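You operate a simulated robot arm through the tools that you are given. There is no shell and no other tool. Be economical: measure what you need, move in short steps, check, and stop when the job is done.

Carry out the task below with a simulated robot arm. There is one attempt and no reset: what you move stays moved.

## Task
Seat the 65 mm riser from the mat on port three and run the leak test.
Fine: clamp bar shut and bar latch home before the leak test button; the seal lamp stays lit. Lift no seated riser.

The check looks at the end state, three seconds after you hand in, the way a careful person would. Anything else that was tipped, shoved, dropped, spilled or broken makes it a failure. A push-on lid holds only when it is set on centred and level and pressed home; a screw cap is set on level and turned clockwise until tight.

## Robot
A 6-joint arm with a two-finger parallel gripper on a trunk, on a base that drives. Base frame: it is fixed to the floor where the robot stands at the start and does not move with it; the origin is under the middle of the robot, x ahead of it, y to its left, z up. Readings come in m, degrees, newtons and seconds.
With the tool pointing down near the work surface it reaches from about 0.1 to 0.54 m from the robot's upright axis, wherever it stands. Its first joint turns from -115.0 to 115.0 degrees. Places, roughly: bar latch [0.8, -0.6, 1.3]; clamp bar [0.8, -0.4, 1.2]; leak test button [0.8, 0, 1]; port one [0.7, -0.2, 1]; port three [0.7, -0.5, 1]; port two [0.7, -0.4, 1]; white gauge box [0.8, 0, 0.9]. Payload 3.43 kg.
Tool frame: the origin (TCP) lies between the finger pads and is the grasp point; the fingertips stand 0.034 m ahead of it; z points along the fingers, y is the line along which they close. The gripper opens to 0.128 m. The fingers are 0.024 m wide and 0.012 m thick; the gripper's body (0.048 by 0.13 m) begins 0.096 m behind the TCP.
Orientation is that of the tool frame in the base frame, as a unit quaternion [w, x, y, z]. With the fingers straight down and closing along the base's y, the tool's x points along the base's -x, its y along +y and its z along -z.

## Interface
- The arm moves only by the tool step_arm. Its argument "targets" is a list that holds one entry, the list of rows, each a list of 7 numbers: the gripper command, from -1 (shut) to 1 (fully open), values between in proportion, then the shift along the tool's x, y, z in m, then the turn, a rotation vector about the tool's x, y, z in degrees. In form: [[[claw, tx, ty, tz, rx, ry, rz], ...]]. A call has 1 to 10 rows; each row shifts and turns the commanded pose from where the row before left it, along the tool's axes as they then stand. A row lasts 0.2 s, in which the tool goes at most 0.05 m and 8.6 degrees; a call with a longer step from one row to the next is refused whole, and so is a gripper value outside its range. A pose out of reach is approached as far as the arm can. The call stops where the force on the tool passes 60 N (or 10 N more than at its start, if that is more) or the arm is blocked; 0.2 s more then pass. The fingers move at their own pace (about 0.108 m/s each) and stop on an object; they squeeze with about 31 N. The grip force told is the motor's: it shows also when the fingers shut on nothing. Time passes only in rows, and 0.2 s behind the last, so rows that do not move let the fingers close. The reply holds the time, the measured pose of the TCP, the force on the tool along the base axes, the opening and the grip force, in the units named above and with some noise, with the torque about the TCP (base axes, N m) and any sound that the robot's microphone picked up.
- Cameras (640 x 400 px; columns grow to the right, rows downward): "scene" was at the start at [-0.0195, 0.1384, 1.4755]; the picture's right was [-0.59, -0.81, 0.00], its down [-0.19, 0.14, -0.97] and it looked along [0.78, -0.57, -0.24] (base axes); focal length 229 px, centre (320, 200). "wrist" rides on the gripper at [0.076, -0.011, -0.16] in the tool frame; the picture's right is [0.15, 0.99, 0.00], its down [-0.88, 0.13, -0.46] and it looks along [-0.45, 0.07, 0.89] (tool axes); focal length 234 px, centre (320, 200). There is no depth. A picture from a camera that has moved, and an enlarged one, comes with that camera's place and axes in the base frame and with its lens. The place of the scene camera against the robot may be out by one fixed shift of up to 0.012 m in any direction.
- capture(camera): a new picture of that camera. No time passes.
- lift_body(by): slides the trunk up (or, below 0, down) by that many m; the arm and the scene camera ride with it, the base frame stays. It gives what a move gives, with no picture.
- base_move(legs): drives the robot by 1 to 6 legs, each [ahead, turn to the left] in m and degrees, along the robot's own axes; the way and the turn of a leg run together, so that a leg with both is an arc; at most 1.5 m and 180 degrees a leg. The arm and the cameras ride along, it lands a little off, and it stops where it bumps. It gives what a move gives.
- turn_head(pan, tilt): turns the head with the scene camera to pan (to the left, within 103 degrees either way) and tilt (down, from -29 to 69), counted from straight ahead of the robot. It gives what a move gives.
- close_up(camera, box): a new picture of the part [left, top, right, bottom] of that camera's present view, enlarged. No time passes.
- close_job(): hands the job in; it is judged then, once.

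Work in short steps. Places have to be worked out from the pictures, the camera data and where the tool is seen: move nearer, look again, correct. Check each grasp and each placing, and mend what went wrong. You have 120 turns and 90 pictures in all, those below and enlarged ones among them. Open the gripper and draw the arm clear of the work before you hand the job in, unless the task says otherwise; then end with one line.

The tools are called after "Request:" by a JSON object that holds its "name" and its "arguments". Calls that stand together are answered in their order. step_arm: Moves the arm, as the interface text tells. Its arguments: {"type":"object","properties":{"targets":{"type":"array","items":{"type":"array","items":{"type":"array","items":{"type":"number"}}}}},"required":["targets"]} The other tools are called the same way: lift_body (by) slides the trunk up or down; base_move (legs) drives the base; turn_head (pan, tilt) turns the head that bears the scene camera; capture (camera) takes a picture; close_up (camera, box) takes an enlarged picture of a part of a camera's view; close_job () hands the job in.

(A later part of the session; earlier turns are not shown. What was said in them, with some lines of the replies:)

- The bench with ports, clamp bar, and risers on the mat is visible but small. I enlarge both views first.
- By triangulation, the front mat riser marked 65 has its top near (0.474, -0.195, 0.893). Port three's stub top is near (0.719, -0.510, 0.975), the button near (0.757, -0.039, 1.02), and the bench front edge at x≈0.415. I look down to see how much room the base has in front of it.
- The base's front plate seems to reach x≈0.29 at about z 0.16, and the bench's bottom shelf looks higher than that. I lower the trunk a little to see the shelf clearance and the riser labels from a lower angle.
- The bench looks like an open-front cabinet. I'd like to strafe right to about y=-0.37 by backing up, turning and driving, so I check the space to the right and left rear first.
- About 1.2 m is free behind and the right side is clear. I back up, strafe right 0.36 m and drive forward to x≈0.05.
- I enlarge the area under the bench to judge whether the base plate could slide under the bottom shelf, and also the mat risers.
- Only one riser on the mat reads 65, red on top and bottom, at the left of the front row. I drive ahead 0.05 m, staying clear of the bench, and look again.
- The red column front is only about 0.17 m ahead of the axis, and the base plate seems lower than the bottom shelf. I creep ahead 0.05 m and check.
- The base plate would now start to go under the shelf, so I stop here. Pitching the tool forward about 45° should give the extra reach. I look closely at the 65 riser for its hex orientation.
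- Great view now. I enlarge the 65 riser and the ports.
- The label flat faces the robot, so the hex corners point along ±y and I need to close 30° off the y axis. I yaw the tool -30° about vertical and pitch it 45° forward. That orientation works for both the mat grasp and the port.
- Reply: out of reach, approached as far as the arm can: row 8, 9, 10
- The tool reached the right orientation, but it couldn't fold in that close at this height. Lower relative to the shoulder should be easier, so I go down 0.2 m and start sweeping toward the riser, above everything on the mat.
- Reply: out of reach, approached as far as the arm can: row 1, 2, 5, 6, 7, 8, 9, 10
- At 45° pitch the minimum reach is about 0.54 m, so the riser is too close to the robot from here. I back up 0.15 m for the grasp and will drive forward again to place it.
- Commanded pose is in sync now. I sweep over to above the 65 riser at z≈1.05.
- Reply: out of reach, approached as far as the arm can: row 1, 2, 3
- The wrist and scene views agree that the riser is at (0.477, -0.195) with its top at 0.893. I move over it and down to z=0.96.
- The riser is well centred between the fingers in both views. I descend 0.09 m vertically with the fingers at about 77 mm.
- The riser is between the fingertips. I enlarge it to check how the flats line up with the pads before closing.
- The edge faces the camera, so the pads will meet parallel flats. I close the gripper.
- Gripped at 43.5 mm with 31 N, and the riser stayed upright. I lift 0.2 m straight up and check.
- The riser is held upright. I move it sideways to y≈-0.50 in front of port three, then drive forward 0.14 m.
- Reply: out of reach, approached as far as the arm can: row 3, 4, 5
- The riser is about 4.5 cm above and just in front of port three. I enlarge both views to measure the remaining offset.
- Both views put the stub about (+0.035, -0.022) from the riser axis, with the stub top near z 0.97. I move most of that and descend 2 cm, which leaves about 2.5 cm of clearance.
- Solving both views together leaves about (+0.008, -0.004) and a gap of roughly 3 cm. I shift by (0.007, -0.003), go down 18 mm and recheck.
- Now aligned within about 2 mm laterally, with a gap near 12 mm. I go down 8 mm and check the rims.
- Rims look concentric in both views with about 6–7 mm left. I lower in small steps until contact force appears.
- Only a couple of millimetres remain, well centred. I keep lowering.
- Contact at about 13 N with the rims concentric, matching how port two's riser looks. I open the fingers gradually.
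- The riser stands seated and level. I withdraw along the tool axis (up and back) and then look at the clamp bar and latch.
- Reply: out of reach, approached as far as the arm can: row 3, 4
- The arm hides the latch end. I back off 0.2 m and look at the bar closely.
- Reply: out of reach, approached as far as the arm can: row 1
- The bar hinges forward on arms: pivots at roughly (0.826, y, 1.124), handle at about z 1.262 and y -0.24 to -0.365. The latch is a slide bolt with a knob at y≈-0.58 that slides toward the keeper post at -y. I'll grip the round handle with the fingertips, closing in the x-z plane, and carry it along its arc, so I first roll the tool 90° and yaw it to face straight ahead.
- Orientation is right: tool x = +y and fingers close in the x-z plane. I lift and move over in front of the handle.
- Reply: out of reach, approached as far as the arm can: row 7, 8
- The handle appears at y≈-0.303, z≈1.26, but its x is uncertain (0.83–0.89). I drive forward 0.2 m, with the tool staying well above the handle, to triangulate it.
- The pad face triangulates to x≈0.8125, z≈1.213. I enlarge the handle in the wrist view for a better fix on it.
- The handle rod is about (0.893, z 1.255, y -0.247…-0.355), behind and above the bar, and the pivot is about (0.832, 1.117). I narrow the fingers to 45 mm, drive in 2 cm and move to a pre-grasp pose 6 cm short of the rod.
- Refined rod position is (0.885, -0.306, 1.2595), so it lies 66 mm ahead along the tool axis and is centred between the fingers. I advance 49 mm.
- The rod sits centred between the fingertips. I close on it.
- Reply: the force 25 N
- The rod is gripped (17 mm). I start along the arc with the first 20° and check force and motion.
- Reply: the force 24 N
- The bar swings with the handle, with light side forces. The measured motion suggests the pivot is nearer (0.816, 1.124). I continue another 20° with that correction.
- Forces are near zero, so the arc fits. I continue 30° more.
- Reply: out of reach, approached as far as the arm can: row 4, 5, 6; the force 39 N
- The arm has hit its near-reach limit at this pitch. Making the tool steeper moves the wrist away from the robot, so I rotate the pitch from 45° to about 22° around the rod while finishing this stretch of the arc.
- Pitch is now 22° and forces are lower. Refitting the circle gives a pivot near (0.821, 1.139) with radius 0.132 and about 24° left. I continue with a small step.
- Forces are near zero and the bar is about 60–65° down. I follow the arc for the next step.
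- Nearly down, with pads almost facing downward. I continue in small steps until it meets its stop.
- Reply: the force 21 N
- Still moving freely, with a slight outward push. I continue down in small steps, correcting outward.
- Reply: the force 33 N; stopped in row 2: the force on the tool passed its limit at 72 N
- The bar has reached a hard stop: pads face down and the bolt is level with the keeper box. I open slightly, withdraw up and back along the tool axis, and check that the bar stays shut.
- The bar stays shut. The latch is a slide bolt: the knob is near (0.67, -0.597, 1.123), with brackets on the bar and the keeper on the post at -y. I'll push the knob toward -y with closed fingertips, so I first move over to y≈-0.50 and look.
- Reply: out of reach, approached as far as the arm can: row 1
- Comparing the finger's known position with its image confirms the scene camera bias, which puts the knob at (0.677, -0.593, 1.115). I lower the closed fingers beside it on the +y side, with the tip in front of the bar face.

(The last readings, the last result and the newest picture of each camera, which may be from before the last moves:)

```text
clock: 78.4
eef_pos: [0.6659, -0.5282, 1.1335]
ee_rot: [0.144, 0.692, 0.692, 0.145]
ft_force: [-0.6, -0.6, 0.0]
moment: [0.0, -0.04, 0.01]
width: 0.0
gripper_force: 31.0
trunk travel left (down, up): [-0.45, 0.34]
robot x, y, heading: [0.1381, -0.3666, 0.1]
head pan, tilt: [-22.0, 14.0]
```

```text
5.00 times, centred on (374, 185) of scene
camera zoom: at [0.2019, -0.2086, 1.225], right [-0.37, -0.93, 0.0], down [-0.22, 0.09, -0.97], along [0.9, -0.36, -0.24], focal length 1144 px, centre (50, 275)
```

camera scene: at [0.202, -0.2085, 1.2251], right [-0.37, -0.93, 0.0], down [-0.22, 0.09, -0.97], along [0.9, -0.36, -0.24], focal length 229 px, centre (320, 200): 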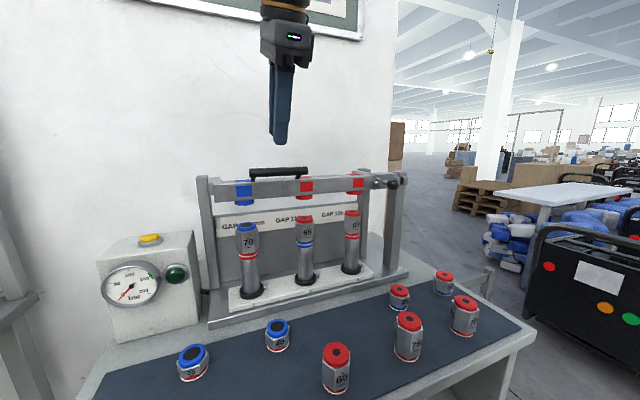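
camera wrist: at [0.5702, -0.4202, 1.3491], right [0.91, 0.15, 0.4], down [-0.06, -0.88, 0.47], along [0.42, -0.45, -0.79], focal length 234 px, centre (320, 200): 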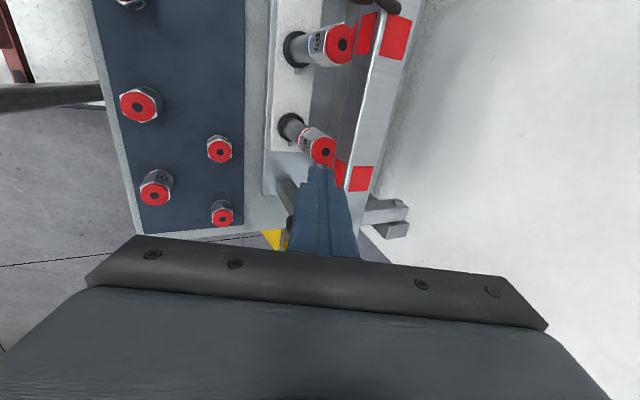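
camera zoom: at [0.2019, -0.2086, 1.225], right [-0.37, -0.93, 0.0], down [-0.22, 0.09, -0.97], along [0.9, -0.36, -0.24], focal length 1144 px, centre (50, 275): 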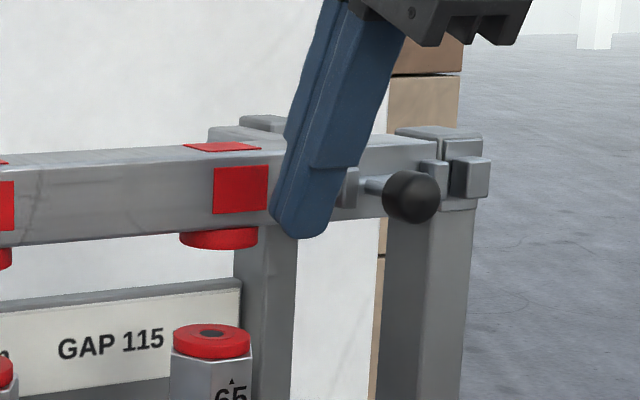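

The fingers are level with the knob, about 2–3 cm to its left. I push toward -y in small steps.

Request:
{"name": "step_arm", "arguments": {"targets": [[[-1, -0.015, 0, 0, 0, 0, 0], [-1, -0.01, 0, 0, 0, 0, 0], [-1, -0.01, 0, 0, 0, 0, 0], [-1, 0, 0, 0, 0, 0, 0]]]}}

Request:
{"name": "step_arm", "arguments": {"targets": [[[-1, -0.01, 0, 0, 0, 0, 0], [-1, -0.01, 0, 0, 0, 0, 0], [-1, 0, 0, 0, 0, 0, 0]]]}}

Request:
{"name": "close_up", "arguments": {"camera": "scene", "box": [310, 145, 438, 225]}}

```text
clock: 79.4
eef_pos: [0.6654, -0.566, 1.1331]
ee_rot: [0.143, 0.692, 0.693, 0.146]
ft_force: [0.3, 1.8, 0.3]
moment: [0.01, -0.02, 0.0]
width: 0.0001
gripper_force: 31.0
trunk travel left (down, up): [-0.45, 0.34]
robot x, y, heading: [0.1382, -0.3689, 0.0]
head pan, tilt: [-22.0, 14.0]
```

```text
clock: 80.2
eef_pos: [0.6636, -0.5867, 1.1336]
ee_rot: [0.143, 0.692, 0.693, 0.145]
ft_force: [-0.2, 0.2, 0.5]
moment: [0.0, 0.02, -0.01]
width: 0.0003
gripper_force: 30.9
trunk travel left (down, up): [-0.45, 0.34]
robot x, y, heading: [0.1361, -0.3666, 0.1]
head pan, tilt: [-22.0, 14.0]
```

```text
5.00 times, centred on (374, 185) of scene
camera zoom: at [0.202, -0.2086, 1.225], right [-0.37, -0.93, 0.0], down [-0.22, 0.09, -0.97], along [0.9, -0.36, -0.24], focal length 1144 px, centre (50, 275)
```

zoom: 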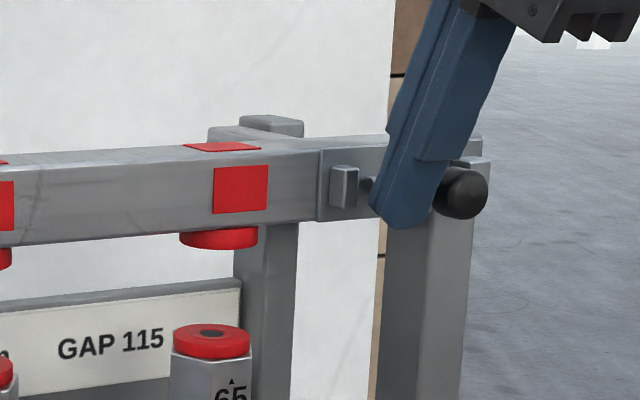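

The bolt is sliding: the knob has moved about 2.5 cm and the rod end has gone into its bracket. I push on until it bottoms out.

Request:
{"name": "step_arm", "arguments": {"targets": [[[-1, -0.005, 0, 0, 0, 0, 0], [-1, -0.005, 0, 0, 0, 0, 0], [-1, -0.005, 0, 0, 0, 0, 0]]]}}

```text
clock: 81.1
eef_pos: [0.6628, -0.5927, 1.1333]
ee_rot: [0.135, 0.69, 0.695, 0.15]
ft_force: [-6.4, 28.9, 8.1]
moment: [0.43, 0.11, 0.04]
width: 0.0
gripper_force: 30.9
trunk travel left (down, up): [-0.45, 0.34]
robot x, y, heading: [0.1424, -0.3669, 0.6]
head pan, tilt: [-22.0, 14.0]
stopped in row 3: the force on the tool passed its limit at 62 N (the readings are from after the stop); the commanded pose is now the measured one
```

Hard stop at 62 N, so the bolt is home. I back away +y, lift, and look at the latch.

Request:
{"name": "step_arm", "arguments": {"targets": [[[-1, 0.02, 0, 0, 0, 0, 0], [-1, 0.04, 0, 0, 0, 0, 0], [-1, 0, 0, -0.04, 0, 0, 0], [-1, 0, 0, -0.04, 0, 0, 0], [-1, 0, 0, -0.04, 0, 0, 0]]]}}

Request:
{"name": "close_up", "arguments": {"camera": "scene", "box": [310, 145, 438, 225]}}

```text
clock: 82.3
eef_pos: [0.6186, -0.5341, 1.245]
ee_rot: [0.137, 0.69, 0.695, 0.148]
ft_force: [-0.3, 0.8, 0.1]
moment: [0.01, 0.04, 0.0]
width: 0.0001
gripper_force: 31.3
trunk travel left (down, up): [-0.45, 0.34]
robot x, y, heading: [0.1387, -0.3692, 0.3]
head pan, tilt: [-22.0, 14.0]
```

```text
5.00 times, centred on (374, 185) of scene
camera zoom: at [0.2011, -0.2082, 1.225], right [-0.37, -0.93, 0.0], down [-0.23, 0.09, -0.97], along [0.9, -0.36, -0.24], focal length 1144 px, centre (50, 275)
```

zoom: 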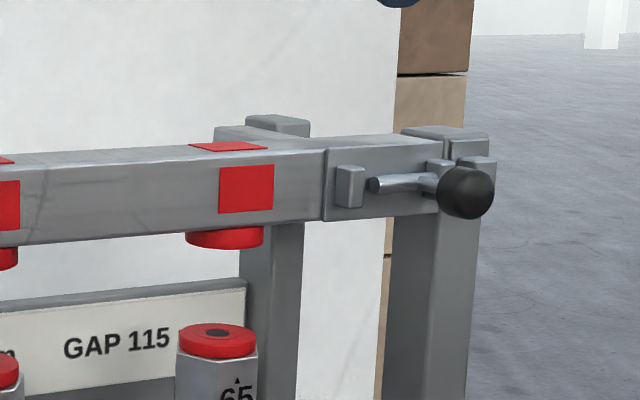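

The bolt is fully home in the keeper. Now I move over the bar toward the gauge box button near (0.76, -0.034, 1.02), keeping well above the handle.

Request:
{"name": "step_arm", "arguments": {"targets": [[[-1, 0, 0.0355, -0.0064, 0, 0, 0], [-1, 0, 0.0355, -0.0064, 0, 0, 0], [-1, 0.0495, 0, 0, 0, 0, 0], [-1, 0.0495, 0, 0, 0, 0, 0], [-1, 0.0495, 0, 0, 0, 0, 0], [-1, 0.0495, 0, 0, 0, 0, 0], [-1, 0.0495, 0, 0, 0, 0, 0], [-1, 0.0495, 0, 0, 0, 0, 0], [-1, 0.0495, 0, 0, 0, 0, 0], [-1, 0.0495, 0, 0, 0, 0, 0]]]}}

Request:
{"name": "step_arm", "arguments": {"targets": [[[-1, 0.0495, 0, 0, 0, 0, 0], [-1, 0.0495, 0, 0, 0, 0, 0], [-1, 0, 0, 0, -7.3, 0, 0], [-1, 0, 0, 0, -7.3, 0, 0], [-1, 0, 0, 0, -7.3, 0, 0], [-1, 0, 0, 0, 0, 0, 0]]]}}

Request:
{"name": "turn_head", "arguments": {"pan": 8, "tilt": 25}}

Request:
{"name": "capture", "arguments": {"camera": "scene"}}

Request:
{"name": "capture", "arguments": {"camera": "wrist"}}

```text
clock: 84.5
eef_pos: [0.6708, -0.1404, 1.2869]
ee_rot: [0.137, 0.691, 0.695, 0.148]
ft_force: [0.1, -0.5, 1.1]
moment: [0.1, 0.01, 0.02]
width: 0.0
gripper_force: 30.9
trunk travel left (down, up): [-0.45, 0.34]
robot x, y, heading: [0.1424, -0.3665, 0.2]
head pan, tilt: [-22.0, 14.0]
```

```text
clock: 85.9
eef_pos: [0.6727, -0.0434, 1.2911]
ee_rot: [0.266, 0.652, 0.653, 0.278]
ft_force: [0.3, -0.2, 0.2]
moment: [0.0, -0.02, 0.03]
width: 0.0
gripper_force: 30.9
trunk travel left (down, up): [-0.45, 0.34]
robot x, y, heading: [0.1418, -0.3669, 0.3]
head pan, tilt: [-22.0, 14.0]
```

```text
clock: 86.8
eef_pos: [0.6728, -0.0433, 1.29]
ee_rot: [0.265, 0.652, 0.654, 0.278]
ft_force: [0.2, 0.8, 0.2]
moment: [0.0, 0.01, 0.04]
width: 0.0001
gripper_force: 30.6
trunk travel left (down, up): [-0.45, 0.34]
robot x, y, heading: [0.1427, -0.3718, 0.2]
head pan, tilt: [8.0, 25.0]
```

```text
16 pictures are left
camera scene: at [0.2053, -0.1603, 1.2072], right [0.14, -0.99, 0.0], down [-0.42, -0.06, -0.91], along [0.9, 0.13, -0.42], focal length 229 px, centre (320, 200)
```

scene: 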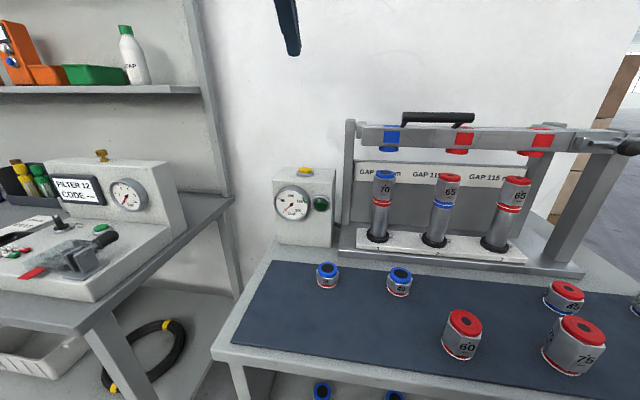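

```text
15 pictures are left
camera wrist: at [0.5505, 0.031, 1.3971], right [0.7, 0.14, 0.7], down [-0.22, -0.89, 0.4], along [0.68, -0.44, -0.59], focal length 234 px, centre (320, 200)
```

wrist: 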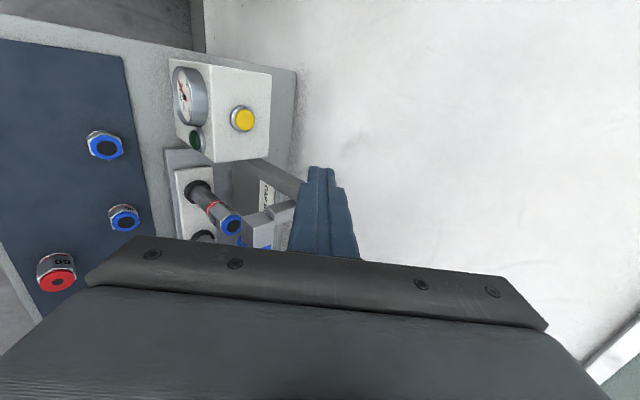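

Both views put the button at (0.757, -0.038) with its top near z 1.022. I descend to about 4.5 cm above it.

Request:
{"name": "step_arm", "arguments": {"targets": [[[-1, 0.001, -0.0172, 0.0366, 0, 0, 0], [-1, 0.001, -0.0172, 0.0366, 0, 0, 0], [-1, 0.001, -0.0172, 0.0366, 0, 0, 0], [-1, 0.001, -0.0172, 0.0366, 0, 0, 0], [-1, 0.001, -0.0172, 0.0366, 0, 0, 0], [-1, 0, 0, 0, 0, 0, 0]]]}}

Request:
{"name": "close_up", "arguments": {"camera": "scene", "box": [250, 110, 378, 190]}}

Request:
{"name": "capture", "arguments": {"camera": "wrist"}}

```text
clock: 88.2
eef_pos: [0.7431, -0.0346, 1.1022]
ee_rot: [0.266, 0.651, 0.654, 0.278]
ft_force: [0.1, -0.8, 0.1]
moment: [0.02, -0.02, 0.01]
width: 0.0
gripper_force: 31.1
trunk travel left (down, up): [-0.45, 0.34]
robot x, y, heading: [0.1405, -0.368, 0.4]
head pan, tilt: [8.0, 25.0]
```

```text
5.00 times, centred on (314, 150) of scene
camera zoom: at [0.2053, -0.1602, 1.2072], right [0.14, -0.99, 0.0], down [-0.42, -0.06, -0.91], along [0.9, 0.13, -0.42], focal length 1144 px, centre (350, 450)
```

zoom: 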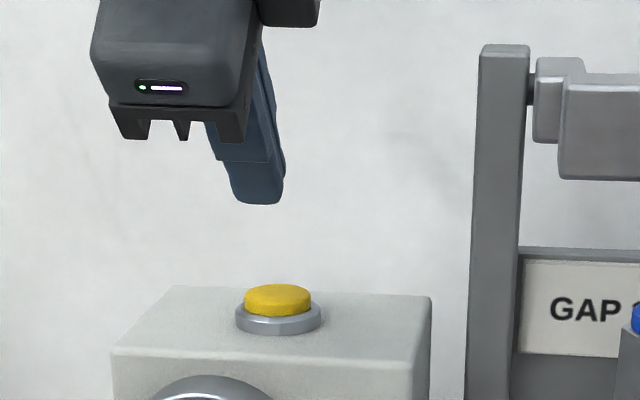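

```text
13 pictures are left
camera wrist: at [0.62, 0.0394, 1.2081], right [0.7, 0.14, 0.7], down [-0.22, -0.89, 0.4], along [0.68, -0.44, -0.59], focal length 234 px, centre (320, 200)
```

wrist: 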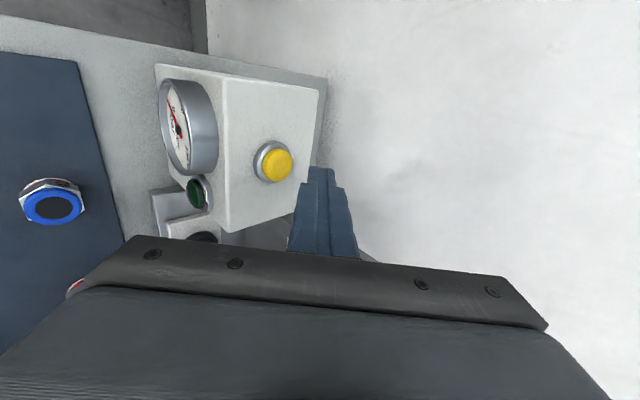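

The button is centred under the fingertip within a few millimetres. I correct y by -6 mm, lower to just above it, then press in small steps.

Request:
{"name": "step_arm", "arguments": {"targets": [[[-1, -0.006, -0.0145, 0.0138, 0, 0, 0], [-1, 0, -0.0145, 0.0138, 0, 0, 0], [-1, 0, -0.0021, 0.0021, 0, 0, 0], [-1, 0, -0.0021, 0.0021, 0, 0, 0], [-1, 0, -0.0021, 0.0021, 0, 0, 0]]]}}

Request:
{"name": "close_up", "arguments": {"camera": "scene", "box": [250, 130, 378, 210]}}

```text
clock: 89.4
eef_pos: [0.7412, -0.0393, 1.0539]
ee_rot: [0.266, 0.652, 0.653, 0.279]
ft_force: [0.5, -0.5, 4.3]
moment: [-0.07, -0.11, -0.05]
width: 0.0
gripper_force: 31.4
trunk travel left (down, up): [-0.45, 0.34]
robot x, y, heading: [0.1404, -0.3687, 0.2]
head pan, tilt: [8.0, 25.0]
heard: click
```

```text
5.00 times, centred on (314, 170) of scene
camera zoom: at [0.2052, -0.1604, 1.2072], right [0.14, -0.99, 0.0], down [-0.42, -0.06, -0.91], along [0.9, 0.13, -0.42], focal length 1144 px, centre (350, 350)
```

zoom: 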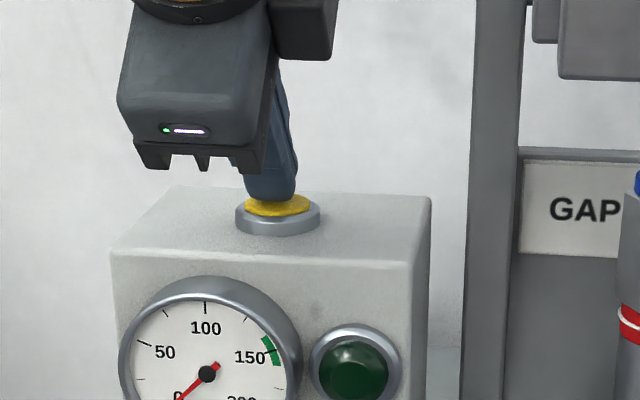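

A click was heard. I lift off the button and wait to watch the gauge and lamp.

Request:
{"name": "step_arm", "arguments": {"targets": [[[-1, 0, 0.0141, -0.0141, 0, 0, 0], [-1, 0, 0.0283, -0.0283, 0, 0, 0], [-1, 0, 0, 0, 0, 0, 0], [-1, 0, 0, 0, 0, 0, 0], [-1, 0, 0, 0, 0, 0, 0], [-1, 0, 0, 0, 0, 0, 0], [-1, 0, 0, 0, 0, 0, 0], [-1, 0, 0, 0, 0, 0, 0]]]}}

Request:
{"name": "close_up", "arguments": {"camera": "scene", "box": [260, 110, 548, 290]}}

```text
clock: 91.2
eef_pos: [0.7398, -0.0404, 1.1122]
ee_rot: [0.266, 0.652, 0.654, 0.278]
ft_force: [1.8, 0.2, 0.1]
moment: [0.01, 0.01, 0.0]
width: 0.0001
gripper_force: 31.0
trunk travel left (down, up): [-0.45, 0.34]
robot x, y, heading: [0.1413, -0.3704, 0.2]
head pan, tilt: [8.0, 25.0]
```

```text
2.22 times, centred on (404, 200) of scene
camera zoom: at [0.2054, -0.1602, 1.2071], right [0.14, -0.99, 0.0], down [-0.42, -0.06, -0.91], along [0.9, 0.13, -0.42], focal length 508 px, centre (133, 200)
```

zoom: 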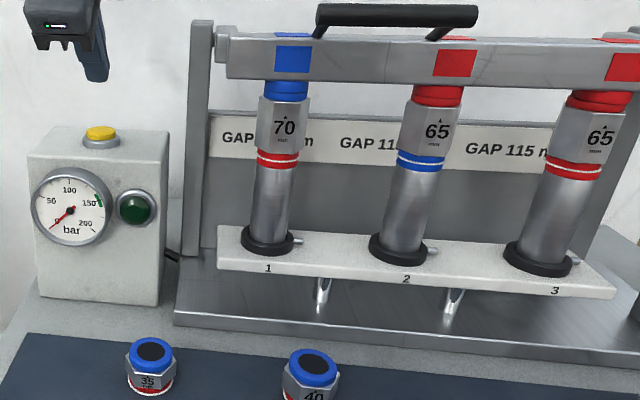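

The port platform rises and presses the risers up against the bar pads, which accounts for the 50 mm gap. I wait for pressure to build.

Request:
{"name": "step_arm", "arguments": {"targets": [[[-1, 0, 0, 0, 0, 0, 0], [-1, 0, 0, 0, 0, 0, 0], [-1, 0, 0, 0, 0, 0, 0], [-1, 0, 0, 0, 0, 0, 0], [-1, 0, 0, 0, 0, 0, 0], [-1, 0, 0, 0, 0, 0, 0], [-1, 0, 0, 0, 0, 0, 0], [-1, 0, 0, 0, 0, 0, 0], [-1, 0, 0, 0, 0, 0, 0], [-1, 0, 0, 0, 0, 0, 0]]]}}

Request:
{"name": "close_up", "arguments": {"camera": "scene", "box": [260, 110, 548, 290]}}

```text
clock: 93.4
eef_pos: [0.7402, -0.042, 1.1119]
ee_rot: [0.265, 0.652, 0.654, 0.278]
ft_force: [-0.6, 0.9, 0.2]
moment: [0.0, 0.0, 0.0]
width: 0.0002
gripper_force: 31.0
trunk travel left (down, up): [-0.45, 0.34]
robot x, y, heading: [0.1435, -0.3697, 0.4]
head pan, tilt: [8.0, 25.0]
```

```text
2.22 times, centred on (404, 200) of scene
camera zoom: at [0.2054, -0.1602, 1.2071], right [0.14, -0.99, 0.0], down [-0.42, -0.06, -0.91], along [0.9, 0.13, -0.42], focal length 508 px, centre (133, 200)
```

zoom: 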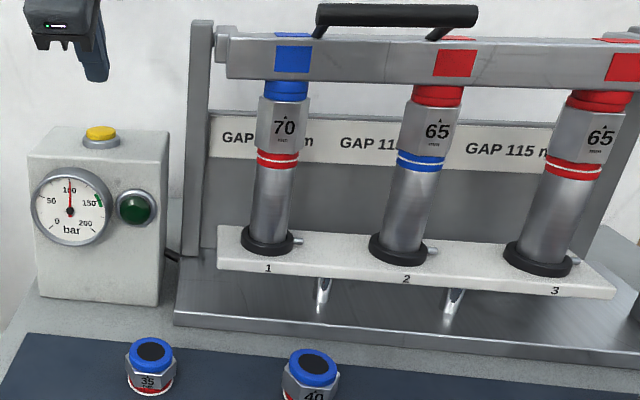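

Pressure is climbing and reads about 100 bar. I wait more while backing the tool away up and out.

Request:
{"name": "step_arm", "arguments": {"targets": [[[-0.5, 0, 0, -0.03, 0, 0, 0], [0, 0, 0, -0.04, 0, 0, 0], [0.5, 0, 0, -0.04, 0, 0, 0], [0.5, 0, 0, 0, 0, 0, 0], [0.5, 0, 0, 0, 0, 0, 0], [0.5, 0, 0, 0, 0, 0, 0], [0.5, 0, 0, 0, 0, 0, 0], [0.5, 0, 0, 0, 0, 0, 0], [0.5, 0, 0, 0, 0, 0, 0], [0.5, 0, 0, 0, 0, 0, 0]]]}}

Request:
{"name": "close_up", "arguments": {"camera": "scene", "box": [260, 110, 548, 290]}}

```text
clock: 95.6
eef_pos: [0.6602, -0.0418, 1.1891]
ee_rot: [0.266, 0.652, 0.654, 0.277]
ft_force: [-0.2, -0.6, 0.1]
moment: [0.02, 0.01, 0.05]
width: 0.0961
gripper_force: 0.1
trunk travel left (down, up): [-0.45, 0.34]
robot x, y, heading: [0.137, -0.3652, 0.4]
head pan, tilt: [8.0, 25.0]
```

```text
2.22 times, centred on (404, 200) of scene
camera zoom: at [0.2053, -0.1602, 1.2072], right [0.14, -0.99, 0.0], down [-0.42, -0.06, -0.91], along [0.9, 0.13, -0.42], focal length 508 px, centre (133, 200)
```

zoom: 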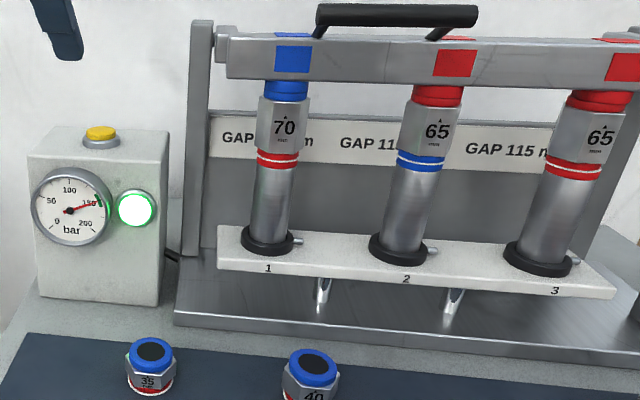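

The seal lamp is lit and the gauge is in the green. I drive back to draw the arm clear and check that the lamp stays lit.

Request:
{"name": "base_move", "arguments": {"legs": [[-0.25, 0]]}}

Request:
{"name": "step_arm", "arguments": {"targets": [[[1, 0, 0, 0, 0, 0, 0], [1, 0, 0, 0, 0, 0, 0], [1, 0, 0, 0, 0, 0, 0], [1, 0, 0, 0, 0, 0, 0], [1, 0, 0, 0, 0, 0, 0]]]}}

Request:
{"name": "capture", "arguments": {"camera": "scene"}}

```text
clock: 97.5
eef_pos: [0.4014, -0.0432, 1.1887]
ee_rot: [0.266, 0.65, 0.655, 0.278]
ft_force: [-0.2, 0.1, -0.1]
moment: [0.02, -0.02, -0.03]
width: 0.0962
gripper_force: 0.1
trunk travel left (down, up): [-0.45, 0.34]
robot x, y, heading: [-0.1145, -0.3689, 0.4]
head pan, tilt: [8.0, 25.0]
```

```text
clock: 98.7
eef_pos: [0.4026, -0.0426, 1.1886]
ee_rot: [0.264, 0.65, 0.656, 0.279]
ft_force: [0.7, 0.6, -0.6]
moment: [0.02, 0.02, 0.0]
width: 0.1279
gripper_force: 0.1
trunk travel left (down, up): [-0.45, 0.34]
robot x, y, heading: [-0.1155, -0.3692, 0.8]
head pan, tilt: [8.0, 25.0]
```

```text
8 pictures are left
camera scene: at [-0.0518, -0.162, 1.2072], right [0.15, -0.99, 0.0], down [-0.42, -0.06, -0.91], along [0.9, 0.13, -0.42], focal length 229 px, centre (320, 200)
```

scene: 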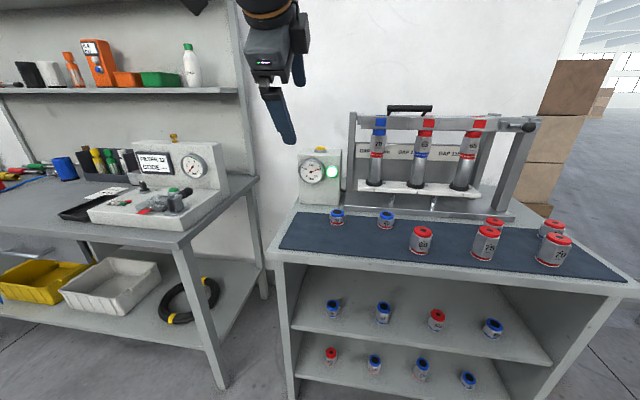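

The lamp stays lit, the bar is shut and latched, and all other risers are undisturbed. The arm is clear with the gripper open, so I hand in.

Request:
{"name": "close_job", "arguments": {}}

```text
The job is handed in.
```

The 65 mm riser from the mat is seated on port three, the clamp bar is shut with its latch home, and the leak test has been run. At the last check the seal lamp was lit, with the gauge in the green just before.
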